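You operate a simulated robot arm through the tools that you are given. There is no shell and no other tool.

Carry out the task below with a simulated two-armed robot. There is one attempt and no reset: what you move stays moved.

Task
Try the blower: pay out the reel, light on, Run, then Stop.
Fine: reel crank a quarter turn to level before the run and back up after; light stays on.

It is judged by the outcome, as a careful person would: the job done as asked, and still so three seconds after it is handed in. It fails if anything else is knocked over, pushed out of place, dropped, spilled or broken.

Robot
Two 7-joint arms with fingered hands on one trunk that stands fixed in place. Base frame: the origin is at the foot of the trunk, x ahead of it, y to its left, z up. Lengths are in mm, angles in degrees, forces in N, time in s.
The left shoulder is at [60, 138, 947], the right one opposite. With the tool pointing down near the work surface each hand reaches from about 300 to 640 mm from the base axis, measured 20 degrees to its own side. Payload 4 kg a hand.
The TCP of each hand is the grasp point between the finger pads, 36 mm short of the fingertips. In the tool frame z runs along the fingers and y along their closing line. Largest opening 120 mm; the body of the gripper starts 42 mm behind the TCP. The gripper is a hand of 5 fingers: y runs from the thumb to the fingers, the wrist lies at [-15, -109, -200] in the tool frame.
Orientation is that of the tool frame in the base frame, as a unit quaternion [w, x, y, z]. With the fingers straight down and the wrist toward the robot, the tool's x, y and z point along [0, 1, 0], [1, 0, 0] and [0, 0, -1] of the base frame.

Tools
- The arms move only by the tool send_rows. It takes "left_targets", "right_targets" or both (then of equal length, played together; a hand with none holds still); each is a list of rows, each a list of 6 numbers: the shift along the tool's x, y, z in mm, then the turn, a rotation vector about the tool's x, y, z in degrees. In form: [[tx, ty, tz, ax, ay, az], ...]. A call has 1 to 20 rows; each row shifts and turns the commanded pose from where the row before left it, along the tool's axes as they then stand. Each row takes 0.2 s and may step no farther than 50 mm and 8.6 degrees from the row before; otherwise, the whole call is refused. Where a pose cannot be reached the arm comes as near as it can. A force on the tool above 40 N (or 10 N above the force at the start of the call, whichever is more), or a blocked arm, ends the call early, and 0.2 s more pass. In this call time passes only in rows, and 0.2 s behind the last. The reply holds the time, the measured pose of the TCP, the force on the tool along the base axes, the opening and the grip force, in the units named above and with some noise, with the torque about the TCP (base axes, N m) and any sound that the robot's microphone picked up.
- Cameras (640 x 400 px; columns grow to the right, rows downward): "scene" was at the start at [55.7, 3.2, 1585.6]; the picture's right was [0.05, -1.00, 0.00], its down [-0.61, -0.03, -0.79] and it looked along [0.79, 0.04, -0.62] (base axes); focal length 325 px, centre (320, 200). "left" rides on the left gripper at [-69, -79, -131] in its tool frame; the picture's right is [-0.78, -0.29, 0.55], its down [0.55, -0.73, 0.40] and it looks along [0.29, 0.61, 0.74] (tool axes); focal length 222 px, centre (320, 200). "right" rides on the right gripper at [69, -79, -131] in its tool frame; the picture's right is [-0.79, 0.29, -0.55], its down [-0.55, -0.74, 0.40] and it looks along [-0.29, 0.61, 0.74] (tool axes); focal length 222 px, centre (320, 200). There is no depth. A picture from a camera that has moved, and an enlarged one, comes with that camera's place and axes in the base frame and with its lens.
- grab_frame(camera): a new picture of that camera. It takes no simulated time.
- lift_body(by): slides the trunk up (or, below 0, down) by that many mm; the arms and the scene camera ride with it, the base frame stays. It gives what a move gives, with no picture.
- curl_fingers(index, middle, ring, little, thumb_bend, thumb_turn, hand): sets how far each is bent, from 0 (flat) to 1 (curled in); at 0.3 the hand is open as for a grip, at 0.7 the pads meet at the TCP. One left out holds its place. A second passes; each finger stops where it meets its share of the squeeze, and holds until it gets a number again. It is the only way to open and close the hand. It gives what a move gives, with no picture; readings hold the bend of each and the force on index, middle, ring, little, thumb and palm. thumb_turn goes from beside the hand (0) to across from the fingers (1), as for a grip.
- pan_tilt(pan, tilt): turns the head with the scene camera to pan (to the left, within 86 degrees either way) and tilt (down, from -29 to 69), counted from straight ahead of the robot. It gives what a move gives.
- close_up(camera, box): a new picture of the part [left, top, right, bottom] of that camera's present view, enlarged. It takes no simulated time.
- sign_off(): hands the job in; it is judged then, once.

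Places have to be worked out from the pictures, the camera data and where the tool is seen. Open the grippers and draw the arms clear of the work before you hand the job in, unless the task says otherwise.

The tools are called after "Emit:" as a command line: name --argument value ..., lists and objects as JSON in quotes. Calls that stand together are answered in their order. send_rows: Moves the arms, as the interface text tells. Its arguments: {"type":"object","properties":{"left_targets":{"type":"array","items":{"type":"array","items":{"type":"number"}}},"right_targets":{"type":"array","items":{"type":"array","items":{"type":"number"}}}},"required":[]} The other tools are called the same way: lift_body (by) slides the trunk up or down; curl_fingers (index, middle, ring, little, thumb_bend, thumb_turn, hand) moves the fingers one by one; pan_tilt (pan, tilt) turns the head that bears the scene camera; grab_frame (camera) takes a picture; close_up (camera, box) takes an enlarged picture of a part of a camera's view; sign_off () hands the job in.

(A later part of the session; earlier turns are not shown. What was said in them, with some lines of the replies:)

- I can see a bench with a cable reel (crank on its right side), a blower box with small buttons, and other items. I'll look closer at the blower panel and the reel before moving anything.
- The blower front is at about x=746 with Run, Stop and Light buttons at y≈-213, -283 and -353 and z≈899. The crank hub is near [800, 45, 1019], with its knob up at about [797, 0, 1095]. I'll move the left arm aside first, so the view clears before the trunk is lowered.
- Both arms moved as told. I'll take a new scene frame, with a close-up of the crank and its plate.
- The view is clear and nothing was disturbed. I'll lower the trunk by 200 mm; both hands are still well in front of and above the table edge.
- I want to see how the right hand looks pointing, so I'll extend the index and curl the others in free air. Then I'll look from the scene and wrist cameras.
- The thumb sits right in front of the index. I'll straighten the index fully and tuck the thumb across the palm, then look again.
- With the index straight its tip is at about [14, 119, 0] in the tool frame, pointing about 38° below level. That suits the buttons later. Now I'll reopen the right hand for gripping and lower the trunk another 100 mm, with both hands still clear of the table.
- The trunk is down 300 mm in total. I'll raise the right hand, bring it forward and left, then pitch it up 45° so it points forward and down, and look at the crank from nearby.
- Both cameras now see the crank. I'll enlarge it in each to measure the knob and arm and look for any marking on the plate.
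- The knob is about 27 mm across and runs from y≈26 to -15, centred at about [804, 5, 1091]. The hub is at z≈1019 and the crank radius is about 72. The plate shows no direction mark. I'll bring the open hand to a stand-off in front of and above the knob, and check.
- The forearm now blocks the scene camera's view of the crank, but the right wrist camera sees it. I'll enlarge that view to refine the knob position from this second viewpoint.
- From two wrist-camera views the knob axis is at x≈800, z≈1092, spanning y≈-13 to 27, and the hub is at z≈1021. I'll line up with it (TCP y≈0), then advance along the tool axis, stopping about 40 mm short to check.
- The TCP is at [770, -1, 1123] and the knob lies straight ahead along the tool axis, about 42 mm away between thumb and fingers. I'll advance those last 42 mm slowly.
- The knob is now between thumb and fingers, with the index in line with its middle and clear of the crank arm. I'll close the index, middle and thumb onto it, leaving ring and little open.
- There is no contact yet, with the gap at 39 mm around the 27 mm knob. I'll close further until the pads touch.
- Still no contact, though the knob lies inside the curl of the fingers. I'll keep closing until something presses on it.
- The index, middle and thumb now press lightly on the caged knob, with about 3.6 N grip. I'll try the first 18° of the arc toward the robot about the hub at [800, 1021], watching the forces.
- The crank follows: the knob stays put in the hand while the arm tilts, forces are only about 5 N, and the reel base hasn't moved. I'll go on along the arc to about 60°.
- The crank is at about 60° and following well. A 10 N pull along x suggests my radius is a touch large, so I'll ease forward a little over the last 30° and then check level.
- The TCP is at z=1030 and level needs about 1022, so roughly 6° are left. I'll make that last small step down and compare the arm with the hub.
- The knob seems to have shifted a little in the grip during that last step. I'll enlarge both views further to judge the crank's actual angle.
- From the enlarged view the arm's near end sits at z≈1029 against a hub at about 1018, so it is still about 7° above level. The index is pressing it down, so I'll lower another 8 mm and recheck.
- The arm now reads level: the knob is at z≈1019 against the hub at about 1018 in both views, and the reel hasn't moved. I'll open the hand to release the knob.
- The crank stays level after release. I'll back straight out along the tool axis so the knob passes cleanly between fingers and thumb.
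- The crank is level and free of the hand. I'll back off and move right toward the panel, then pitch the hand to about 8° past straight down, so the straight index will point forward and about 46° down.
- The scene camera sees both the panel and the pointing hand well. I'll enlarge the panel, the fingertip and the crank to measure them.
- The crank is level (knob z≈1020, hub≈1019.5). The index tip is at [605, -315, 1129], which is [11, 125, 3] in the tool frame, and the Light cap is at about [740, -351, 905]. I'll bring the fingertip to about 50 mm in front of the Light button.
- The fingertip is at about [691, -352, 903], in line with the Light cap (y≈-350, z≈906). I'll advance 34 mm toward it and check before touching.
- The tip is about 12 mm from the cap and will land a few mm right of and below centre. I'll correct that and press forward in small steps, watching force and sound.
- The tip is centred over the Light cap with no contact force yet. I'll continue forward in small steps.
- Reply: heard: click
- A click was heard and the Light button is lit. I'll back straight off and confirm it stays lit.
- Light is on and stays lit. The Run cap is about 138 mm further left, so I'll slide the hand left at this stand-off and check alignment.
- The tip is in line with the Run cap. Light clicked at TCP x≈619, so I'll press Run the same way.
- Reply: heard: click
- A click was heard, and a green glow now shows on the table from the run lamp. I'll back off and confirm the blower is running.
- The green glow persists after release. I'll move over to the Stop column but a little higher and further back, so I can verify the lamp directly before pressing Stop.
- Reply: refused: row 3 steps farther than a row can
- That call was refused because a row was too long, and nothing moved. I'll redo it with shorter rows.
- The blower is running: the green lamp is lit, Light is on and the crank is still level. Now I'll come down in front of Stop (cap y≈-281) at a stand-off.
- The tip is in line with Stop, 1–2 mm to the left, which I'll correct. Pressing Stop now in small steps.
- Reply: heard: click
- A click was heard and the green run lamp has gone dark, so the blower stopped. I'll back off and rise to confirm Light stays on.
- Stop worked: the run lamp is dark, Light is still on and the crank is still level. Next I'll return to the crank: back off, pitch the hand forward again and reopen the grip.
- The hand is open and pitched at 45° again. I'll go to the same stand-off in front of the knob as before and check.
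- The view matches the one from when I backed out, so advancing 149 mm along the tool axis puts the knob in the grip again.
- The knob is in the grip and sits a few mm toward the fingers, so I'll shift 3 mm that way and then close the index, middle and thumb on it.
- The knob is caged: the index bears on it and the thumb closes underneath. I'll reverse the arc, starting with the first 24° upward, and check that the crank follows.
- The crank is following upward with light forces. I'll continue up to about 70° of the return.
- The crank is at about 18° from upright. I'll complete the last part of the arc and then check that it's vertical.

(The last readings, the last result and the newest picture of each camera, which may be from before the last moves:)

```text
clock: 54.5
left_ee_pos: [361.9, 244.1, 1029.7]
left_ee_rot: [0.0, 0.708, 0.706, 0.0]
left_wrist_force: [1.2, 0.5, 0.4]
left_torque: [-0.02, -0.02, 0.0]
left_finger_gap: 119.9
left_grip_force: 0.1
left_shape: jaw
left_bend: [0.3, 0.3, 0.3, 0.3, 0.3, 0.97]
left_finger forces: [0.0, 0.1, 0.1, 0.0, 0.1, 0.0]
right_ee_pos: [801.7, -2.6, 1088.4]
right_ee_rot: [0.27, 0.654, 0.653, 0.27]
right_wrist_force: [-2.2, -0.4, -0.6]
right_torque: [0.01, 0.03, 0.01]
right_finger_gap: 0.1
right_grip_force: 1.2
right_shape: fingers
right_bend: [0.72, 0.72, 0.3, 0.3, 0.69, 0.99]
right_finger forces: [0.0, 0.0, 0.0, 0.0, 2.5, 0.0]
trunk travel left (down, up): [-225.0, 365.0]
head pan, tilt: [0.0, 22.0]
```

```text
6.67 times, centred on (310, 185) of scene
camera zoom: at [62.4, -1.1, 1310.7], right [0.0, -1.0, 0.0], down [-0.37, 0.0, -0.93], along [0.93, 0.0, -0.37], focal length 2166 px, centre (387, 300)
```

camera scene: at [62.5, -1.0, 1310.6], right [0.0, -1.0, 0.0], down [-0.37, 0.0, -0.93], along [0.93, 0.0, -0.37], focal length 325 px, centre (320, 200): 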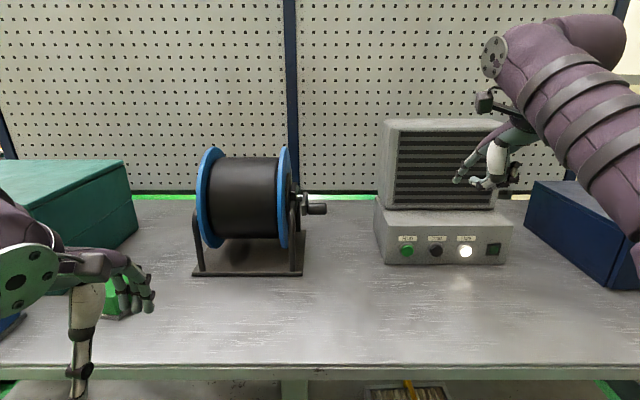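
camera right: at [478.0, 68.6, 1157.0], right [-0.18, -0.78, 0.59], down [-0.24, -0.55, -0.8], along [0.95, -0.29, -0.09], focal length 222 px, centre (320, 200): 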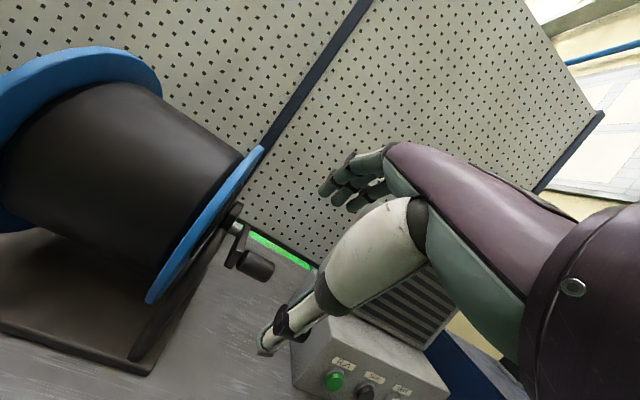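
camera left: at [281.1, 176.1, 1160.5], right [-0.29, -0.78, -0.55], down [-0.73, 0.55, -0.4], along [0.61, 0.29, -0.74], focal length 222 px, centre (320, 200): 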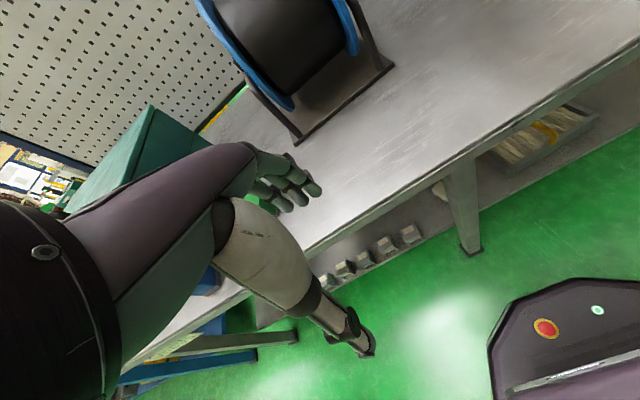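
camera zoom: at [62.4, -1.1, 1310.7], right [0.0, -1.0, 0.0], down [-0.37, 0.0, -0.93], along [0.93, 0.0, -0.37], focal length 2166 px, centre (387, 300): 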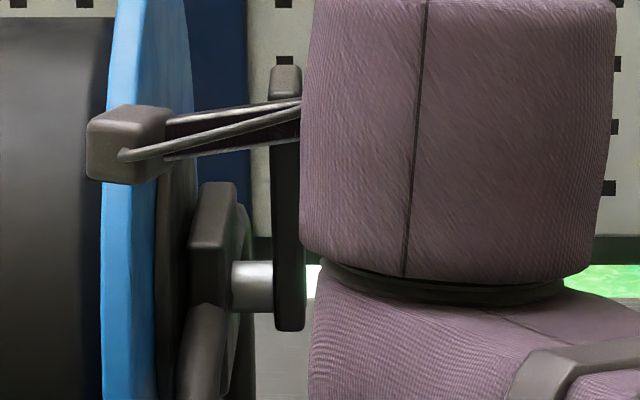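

Compared with the very first view, the arm top is slightly low, so the crank is about 4–6° short of upright. I'll nudge forward 5 mm and compare at the same magnification.

Emit:
send_rows --right_targets '[[0, 1.9, 1.7, 0, 0, 0], [0, 1.9, 1.7, 0, 0, 0]]'

Emit:
close_up --camera "scene" --box '[285, 155, 335, 215]'

Emit:
close_up --camera "right" --box '[200, 130, 430, 380]'

```text
clock: 55.1
left_ee_pos: [361.0, 245.1, 1029.6]
left_ee_rot: [0.0, 0.707, 0.707, 0.0]
left_wrist_force: [0.4, 1.5, 0.1]
left_torque: [0.05, 0.0, 0.0]
left_finger_gap: 119.7
left_grip_force: 0.0
left_shape: jaw
left_bend: [0.3, 0.3, 0.3, 0.3, 0.3, 0.97]
left_finger forces: [0.0, 0.0, 0.0, 0.0, 0.0, 0.0]
right_ee_pos: [807.1, -1.8, 1088.1]
right_ee_rot: [0.271, 0.653, 0.653, 0.271]
right_wrist_force: [-2.9, -0.8, -1.5]
right_torque: [-0.05, 0.01, -0.01]
right_finger_gap: 0.0
right_grip_force: 1.3
right_shape: fingers
right_bend: [0.72, 0.72, 0.3, 0.3, 0.69, 1.0]
right_finger forces: [0.0, 0.0, 0.0, 0.1, 3.0, 0.0]
trunk travel left (down, up): [-225.0, 365.0]
head pan, tilt: [0.0, 22.0]
```

```text
6.67 times, centred on (310, 185) of scene
camera zoom: at [62.1, -1.1, 1310.7], right [0.0, -1.0, 0.0], down [-0.37, 0.0, -0.93], along [0.93, 0.0, -0.37], focal length 2166 px, centre (387, 300)
```

zoom: 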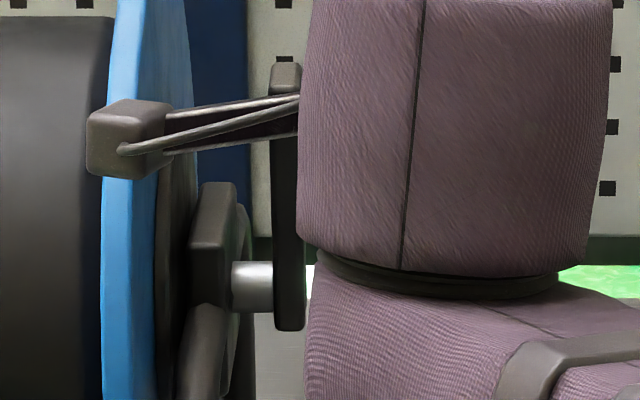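

```text
1.60 times, centred on (315, 255) of right
camera zoom: at [660.0, 66.7, 1125.5], right [-0.18, -0.78, 0.59], down [-0.24, -0.55, -0.8], along [0.95, -0.29, -0.09], focal length 355 px, centre (328, 112)
```

zoom: 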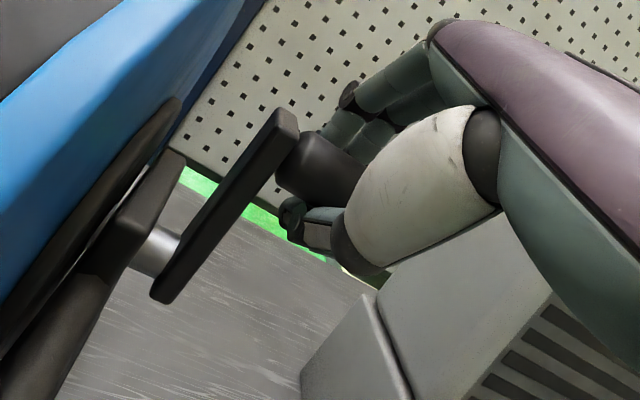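

It is still about 3–4° short of upright by both views. I'll nudge another 4 mm and compare again.

Emit:
send_rows --right_targets '[[0, 1.5, 1.4, 0, 0, 0], [0, 1.5, 1.4, 0, 0, 0]]'

Emit:
close_up --camera "scene" --box '[285, 155, 335, 215]'

Emit:
close_up --camera "right" --box '[200, 130, 430, 380]'

```text
clock: 55.7
left_ee_pos: [361.7, 244.6, 1030.2]
left_ee_rot: [0.0, 0.707, 0.707, 0.001]
left_wrist_force: [-0.4, -0.1, -1.2]
left_torque: [-0.02, 0.0, 0.02]
left_finger_gap: 119.7
left_grip_force: 0.0
left_shape: jaw
left_bend: [0.3, 0.3, 0.3, 0.3, 0.3, 0.97]
left_finger forces: [0.0, 0.0, 0.0, 0.0, 0.0, 0.0]
right_ee_pos: [812.7, -3.1, 1089.2]
right_ee_rot: [0.269, 0.653, 0.654, 0.271]
right_wrist_force: [-3.4, -0.2, -1.2]
right_torque: [-0.03, 0.04, 0.04]
right_finger_gap: 0.0
right_grip_force: 1.8
right_shape: fingers
right_bend: [0.72, 0.72, 0.3, 0.3, 0.69, 1.0]
right_finger forces: [0.0, 0.0, 0.1, 0.1, 3.2, 0.1]
trunk travel left (down, up): [-225.0, 365.0]
head pan, tilt: [0.0, 22.0]
```

```text
6.67 times, centred on (310, 185) of scene
camera zoom: at [62.1, -1.1, 1310.7], right [0.0, -1.0, 0.0], down [-0.37, 0.0, -0.93], along [0.93, 0.0, -0.37], focal length 2166 px, centre (387, 300)
```

zoom: 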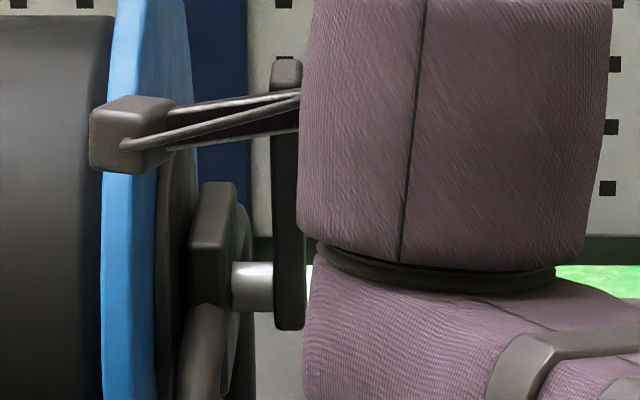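

```text
1.60 times, centred on (315, 255) of right
camera zoom: at [665.0, 66.6, 1125.2], right [-0.18, -0.78, 0.59], down [-0.24, -0.55, -0.8], along [0.95, -0.29, -0.09], focal length 355 px, centre (328, 112)
```

zoom: 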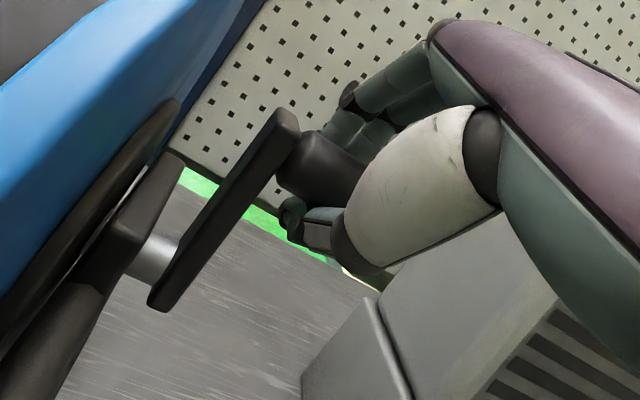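

Both views now put the crank within about 2° of upright. I'll open the hand and back straight out to get a clear view.

Emit:
curl_fingers --hand "right" --index 0.3 --middle 0.3 --ring 0.3 --little 0.3 --thumb_bend 0.3

Emit:
send_rows --right_targets '[[0, 0, -10, 0, 0, 0], [0, 0, -20, 0, 0, 0], [0, 0, -30, 0, 0, 0], [0, 0, -30, 0, 0, 0], [0, 0, -30, 0, 0, 0], [0, 0, -30, 0, 0, 0]]'

Emit:
grab_frame --camera "right"

Emit:
close_up --camera "scene" --box '[260, 140, 350, 280]'

```text
clock: 56.7
left_ee_pos: [361.1, 245.0, 1029.2]
left_ee_rot: [0.0, 0.707, 0.707, 0.0]
left_wrist_force: [-0.5, 0.4, -0.8]
left_torque: [0.0, -0.02, -0.01]
left_finger_gap: 119.5
left_grip_force: 0.1
left_shape: jaw
left_bend: [0.3, 0.3, 0.3, 0.3, 0.3, 0.97]
left_finger forces: [0.0, 0.0, 0.0, 0.0, 0.1, 0.0]
right_ee_pos: [812.7, -1.5, 1089.0]
right_ee_rot: [0.271, 0.654, 0.653, 0.27]
right_wrist_force: [1.1, -0.1, -0.2]
right_torque: [-0.03, 0.01, 0.01]
right_finger_gap: 119.2
right_grip_force: 0.0
right_shape: fingers
right_bend: [0.3, 0.3, 0.3, 0.3, 0.3, 0.94]
right_finger forces: [0.0, 0.0, 0.0, 0.0, 0.0, 0.0]
trunk travel left (down, up): [-225.0, 365.0]
head pan, tilt: [0.0, 22.0]
```

```text
clock: 58.1
left_ee_pos: [359.6, 244.4, 1028.9]
left_ee_rot: [0.0, 0.707, 0.707, 0.0]
left_wrist_force: [0.3, -0.4, 0.2]
left_torque: [0.01, 0.0, -0.04]
left_finger_gap: 119.6
left_grip_force: 0.1
left_shape: jaw
left_bend: [0.3, 0.3, 0.3, 0.3, 0.3, 0.97]
left_finger forces: [0.0, 0.0, 0.1, 0.0, 0.0, 0.0]
right_ee_pos: [705.5, -0.9, 1195.1]
right_ee_rot: [0.27, 0.653, 0.654, 0.271]
right_wrist_force: [0.5, 0.1, -0.1]
right_torque: [-0.02, -0.01, 0.03]
right_finger_gap: 119.5
right_grip_force: 0.1
right_shape: fingers
right_bend: [0.3, 0.3, 0.3, 0.3, 0.3, 0.94]
right_finger forces: [0.1, 0.0, 0.0, 0.0, 0.0, 0.0]
trunk travel left (down, up): [-225.0, 365.0]
head pan, tilt: [0.0, 22.0]
```

```text
taken
camera right: at [558.2, 67.1, 1231.8], right [-0.18, -0.78, 0.59], down [-0.24, -0.55, -0.8], along [0.95, -0.29, -0.09], focal length 222 px, centre (320, 200)
```

right: 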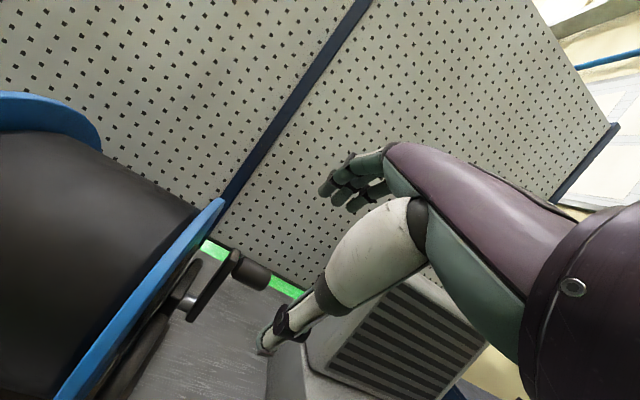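

```text
2.86 times, centred on (305, 210) of scene
camera zoom: at [62.2, -1.0, 1310.7], right [0.0, -1.0, 0.0], down [-0.37, 0.0, -0.93], along [0.93, 0.0, -0.37], focal length 928 px, centre (363, 171)
```

zoom: 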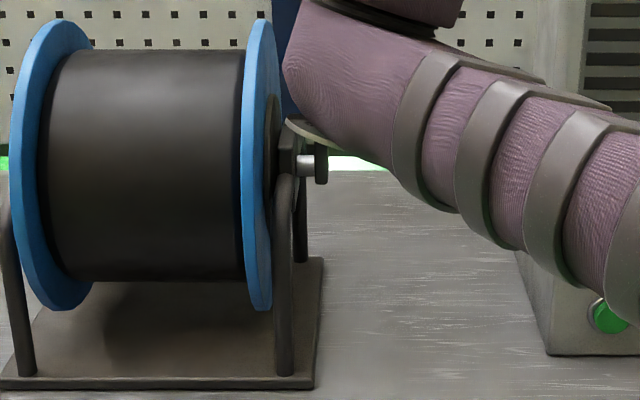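

The forearm still hides the crank. I'll draw the right hand back and right to clear the view.

Emit:
send_rows --right_targets '[[-20, -26, -24, 0, 0, 0], [-28, -24, -22, 0, 0, 0], [-30, -24, -22, 0, 0, 0], [-30, -24, -22, 0, 0, 0], [-30, -24, -22, 0, 0, 0], [-31, -22, -20, 0, 0, 0], [-31, -22, -20, 0, 0, 0]]'

Emit:
grab_frame --camera "scene"

Emit:
close_up --camera "scene" --box '[260, 140, 350, 280]'

Emit:
close_up --camera "scene" --box '[285, 155, 335, 215]'

```text
clock: 59.7
left_ee_pos: [360.0, 244.9, 1030.6]
left_ee_rot: [0.0, 0.707, 0.707, 0.0]
left_wrist_force: [0.1, -0.5, -0.6]
left_torque: [0.03, 0.01, 0.03]
left_finger_gap: 119.5
left_grip_force: 0.0
left_shape: jaw
left_bend: [0.3, 0.3, 0.3, 0.3, 0.3, 0.97]
left_finger forces: [0.0, 0.1, 0.1, 0.0, 0.0, 0.0]
right_ee_pos: [480.1, -203.7, 1184.1]
right_ee_rot: [0.271, 0.653, 0.653, 0.27]
right_wrist_force: [-0.3, 0.0, -0.5]
right_torque: [-0.05, -0.02, 0.01]
right_finger_gap: 119.4
right_grip_force: 0.0
right_shape: fingers
right_bend: [0.3, 0.3, 0.3, 0.3, 0.3, 0.94]
right_finger forces: [0.1, 0.0, 0.0, 0.1, 0.0, 0.1]
trunk travel left (down, up): [-225.0, 365.0]
head pan, tilt: [0.0, 22.0]
```

```text
taken
camera scene: at [62.1, -1.2, 1310.7], right [0.0, -1.0, 0.0], down [-0.37, 0.0, -0.93], along [0.93, 0.0, -0.37], focal length 325 px, centre (320, 200)
```

scene: 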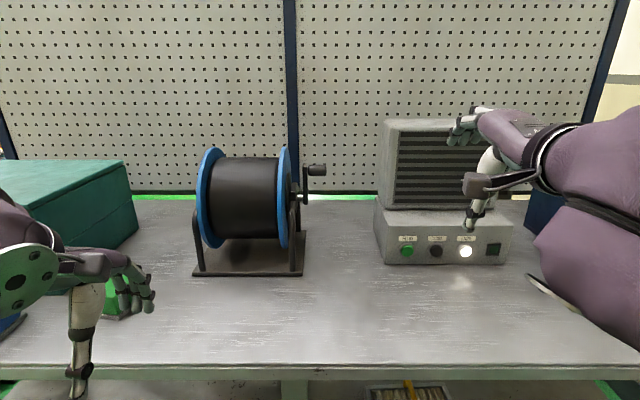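

```text
2.86 times, centred on (305, 210) of scene
camera zoom: at [62.1, -1.2, 1310.7], right [0.0, -1.0, 0.0], down [-0.37, 0.0, -0.93], along [0.93, 0.0, -0.37], focal length 928 px, centre (363, 171)
```

zoom: 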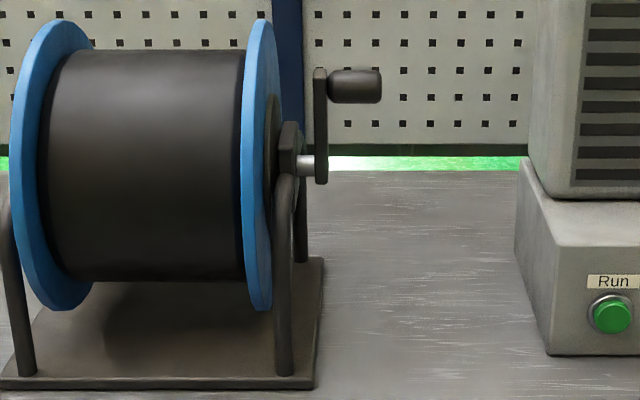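

```text
6.67 times, centred on (310, 185) of scene
camera zoom: at [62.1, -1.2, 1310.7], right [0.0, -1.0, 0.0], down [-0.37, 0.0, -0.93], along [0.93, 0.0, -0.37], focal length 2166 px, centre (387, 300)
```

zoom: 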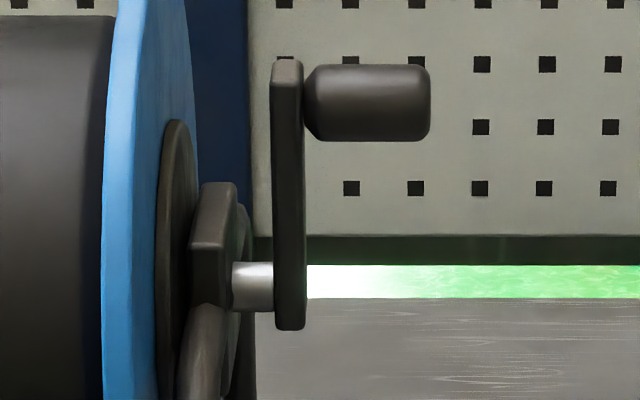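

The crank looks upright and the Light is on. To measure the crank angle better, I'll look at it from the side: I'll move the right hand right and yaw it left, staying clear of the blower.

Emit:
send_rows --right_targets '[[-32, 14, 13, 0, 0, 0], [-32, 14, 13, 0, 0, 0], [-32, 14, 13, 0, 0, 0], [0, 0, 0, 0, 5.3, -5.3], [0, 0, 0, 0, 5.3, -5.3], [0, 0, 0, 0, 5.3, -5.3], [0, 0, 0, 0, 5.3, -5.3], [0, 0, 0, 0, 5.3, -5.3]]'

Emit:
grab_frame --camera "right"

Emit:
grab_frame --camera "scene"

```text
clock: 61.5
left_ee_pos: [360.9, 245.2, 1029.7]
left_ee_rot: [0.0, 0.707, 0.707, 0.0]
left_wrist_force: [0.0, -0.3, -0.5]
left_torque: [-0.01, 0.0, 0.01]
left_finger_gap: 119.8
left_grip_force: 0.1
left_shape: jaw
left_bend: [0.3, 0.3, 0.3, 0.3, 0.3, 0.97]
left_finger forces: [0.0, 0.1, 0.0, 0.0, 0.1, 0.0]
right_ee_pos: [538.8, -297.5, 1186.2]
right_ee_rot: [0.17, 0.408, 0.829, 0.344]
right_wrist_force: [-0.4, -0.2, 0.3]
right_torque: [0.04, -0.03, -0.03]
right_finger_gap: 119.4
right_grip_force: 0.0
right_shape: fingers
right_bend: [0.3, 0.3, 0.3, 0.3, 0.3, 0.94]
right_finger forces: [0.0, 0.0, 0.0, 0.0, 0.0, 0.0]
trunk travel left (down, up): [-225.0, 365.0]
head pan, tilt: [0.0, 22.0]
```

```text
taken
camera right: at [379.2, -334.3, 1223.6], right [0.33, -0.73, 0.59], down [0.15, -0.58, -0.8], along [0.93, 0.35, -0.09], focal length 222 px, centre (320, 200)
```

right: 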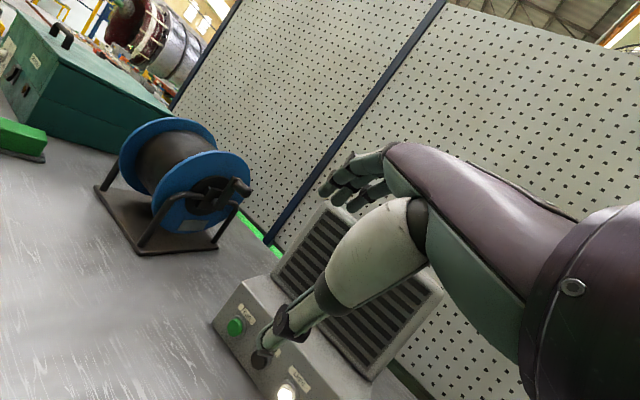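

```text
taken
camera scene: at [62.3, -1.2, 1310.7], right [0.0, -1.0, 0.0], down [-0.37, 0.0, -0.93], along [0.93, 0.0, -0.37], focal length 325 px, centre (320, 200)
```

scene: 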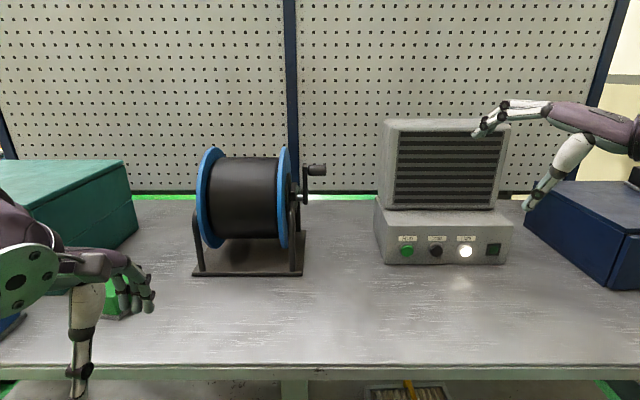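

Now the crank is visible from the side. I'll enlarge it strongly in the right camera to read the plate and the arm angle.

Emit:
close_up --camera "right" --box '[150, 130, 280, 270]'

Emit:
close_up --camera "right" --box '[180, 160, 260, 240]'

```text
2.86 times, centred on (215, 200) of right
camera zoom: at [379.2, -334.3, 1223.6], right [0.33, -0.73, 0.59], down [0.15, -0.58, -0.8], along [0.93, 0.35, -0.09], focal length 635 px, centre (620, 200)
```

zoom: 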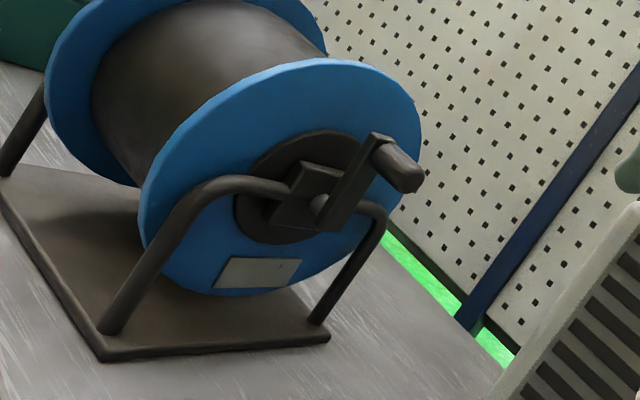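

```text
5.00 times, centred on (220, 200) of right
camera zoom: at [379.2, -334.3, 1223.6], right [0.33, -0.73, 0.59], down [0.15, -0.58, -0.8], along [0.93, 0.35, -0.09], focal length 1111 px, centre (820, 200)
```

zoom: 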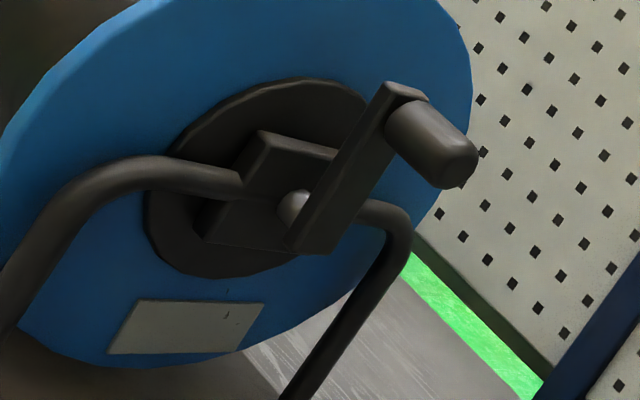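

From this side the arm's edges lie near the projected vertical. I'll zoom further to measure the angle and look at the small mark on the plate.

Emit:
close_up --camera "right" --box '[208, 172, 248, 214]'

Emit:
close_up --camera "right" --box '[170, 205, 220, 245]'

```text
9.52 times, centred on (228, 193) of right
camera zoom: at [379.2, -334.3, 1223.6], right [0.33, -0.73, 0.59], down [0.15, -0.58, -0.8], along [0.93, 0.35, -0.09], focal length 2116 px, centre (1196, 267)
```

zoom: 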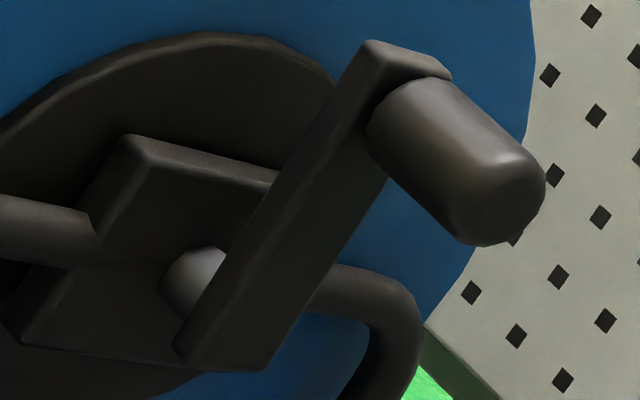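

```text
10.00 times, centred on (195, 225) of right
camera zoom: at [379.2, -334.3, 1223.6], right [0.33, -0.73, 0.59], down [0.15, -0.58, -0.8], along [0.93, 0.35, -0.09], focal length 2221 px, centre (1570, -50)
```

zoom: 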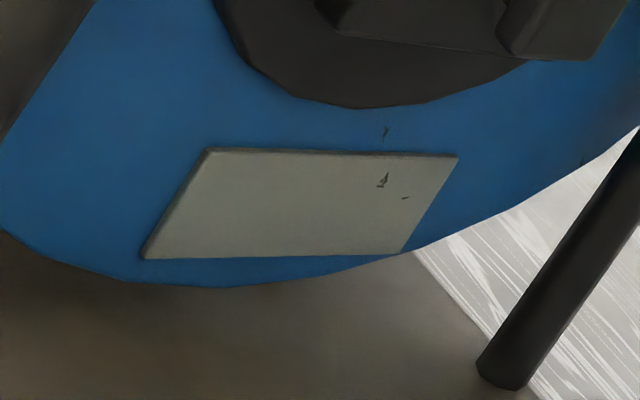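

The plate is blank, and measured against the vertical pegboard post the crank is within about 3° of upright; it also held its position when released. I'll now undo the yaw and draw the right arm back from the bench.

Emit:
send_rows --right_targets '[[0, 0, 0, 0, -5.3, 5.3], [0, 0, 0, 0, -5.3, 5.3], [0, 0, 0, 0, -5.3, 5.3], [0, 0, 0, 0, -5.3, 5.3], [0, 0, 0, 0, -5.3, 5.3], [0, -26, -26, 0, 0, 0], [0, -26, -26, 0, 0, 0], [0, -26, -26, 0, 0, 0], [0, -26, -26, 0, 0, 0]]'

Emit:
grab_frame --camera "scene"

Emit:
close_up --camera "scene" --box '[370, 110, 530, 280]'

Emit:
close_up --camera "scene" --box '[180, 130, 350, 290]'

```text
clock: 63.5
left_ee_pos: [360.4, 244.7, 1029.4]
left_ee_rot: [0.0, 0.707, 0.708, 0.0]
left_wrist_force: [0.1, 0.9, 0.2]
left_torque: [-0.01, -0.01, -0.01]
left_finger_gap: 119.5
left_grip_force: 0.1
left_shape: jaw
left_bend: [0.3, 0.3, 0.3, 0.3, 0.3, 0.97]
left_finger forces: [0.0, 0.1, 0.0, 0.0, 0.0, 0.0]
right_ee_pos: [389.2, -296.8, 1184.6]
right_ee_rot: [0.271, 0.654, 0.653, 0.27]
right_wrist_force: [-0.5, -0.2, 0.0]
right_torque: [-0.03, 0.02, 0.03]
right_finger_gap: 119.2
right_grip_force: 0.1
right_shape: fingers
right_bend: [0.3, 0.3, 0.3, 0.3, 0.3, 0.94]
right_finger forces: [0.0, 0.0, 0.0, 0.1, 0.0, 0.0]
trunk travel left (down, up): [-225.0, 365.0]
head pan, tilt: [0.0, 22.0]
```

```text
taken
camera scene: at [62.1, -1.1, 1310.7], right [0.0, -1.0, 0.0], down [-0.37, 0.0, -0.93], along [0.93, 0.0, -0.37], focal length 325 px, centre (320, 200)
```

scene: 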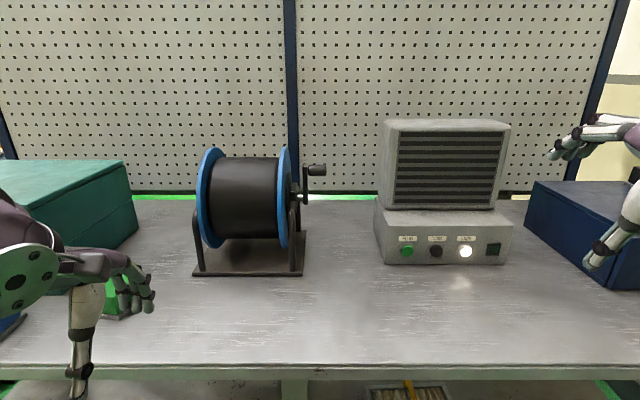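

```text
2.35 times, centred on (450, 195) of scene
camera zoom: at [62.1, -1.1, 1310.7], right [0.0, -1.0, 0.0], down [-0.37, 0.0, -0.93], along [0.93, 0.0, -0.37], focal length 765 px, centre (14, 212)
```

zoom: 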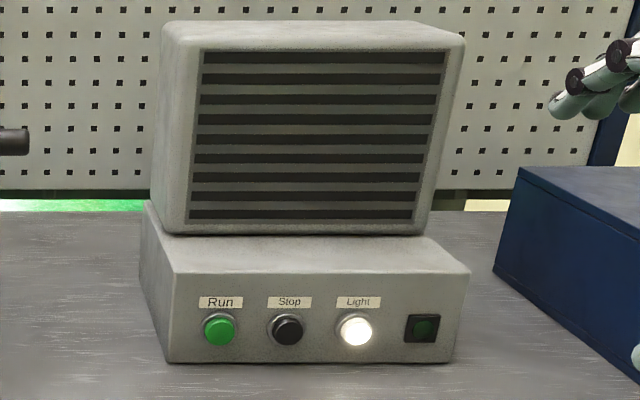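

```text
2.50 times, centred on (265, 210) of scene
camera zoom: at [62.1, -1.1, 1310.7], right [0.0, -1.0, 0.0], down [-0.37, 0.0, -0.93], along [0.93, 0.0, -0.37], focal length 812 px, centre (458, 175)
```

zoom: 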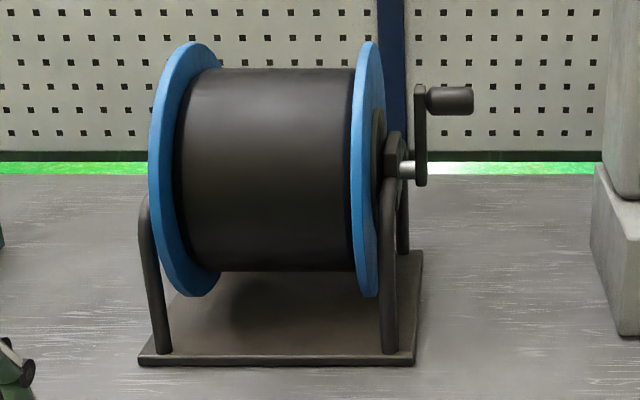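

The Light is on, the run lamp is off and the crank is back up. The reel and blower are in place, both hands are open and both arms are clear of the work. I'm handing the job in.

Emit:
sign_off

```text
The job is handed in.
```

The blower test is done and handed in, in the order you asked:

- **Reel:** I turned the crank a quarter turn toward the robot to level. It measured within about 2° of level and held there through the run.
- **Light:** I pressed it once, it clicked, and it is still lit.
- **Run:** I pressed it once, it clicked, and the green lamp beside the buttons came on.
- **Stop:** I pressed it once, it clicked, and the green lamp went out.
- **Crank after:** I turned it back up the same way. It is about 3° short of upright, leaning toward the robot, and it stayed put when released.

The plate on the reel has no direction mark, so the direction of the quarter turn was my choice. I judged running and stopped from the green lamp and the clicks, because I heard no motor sound.

In the pictures the reel and blower have not moved. Both hands are open and drawn back from the work.
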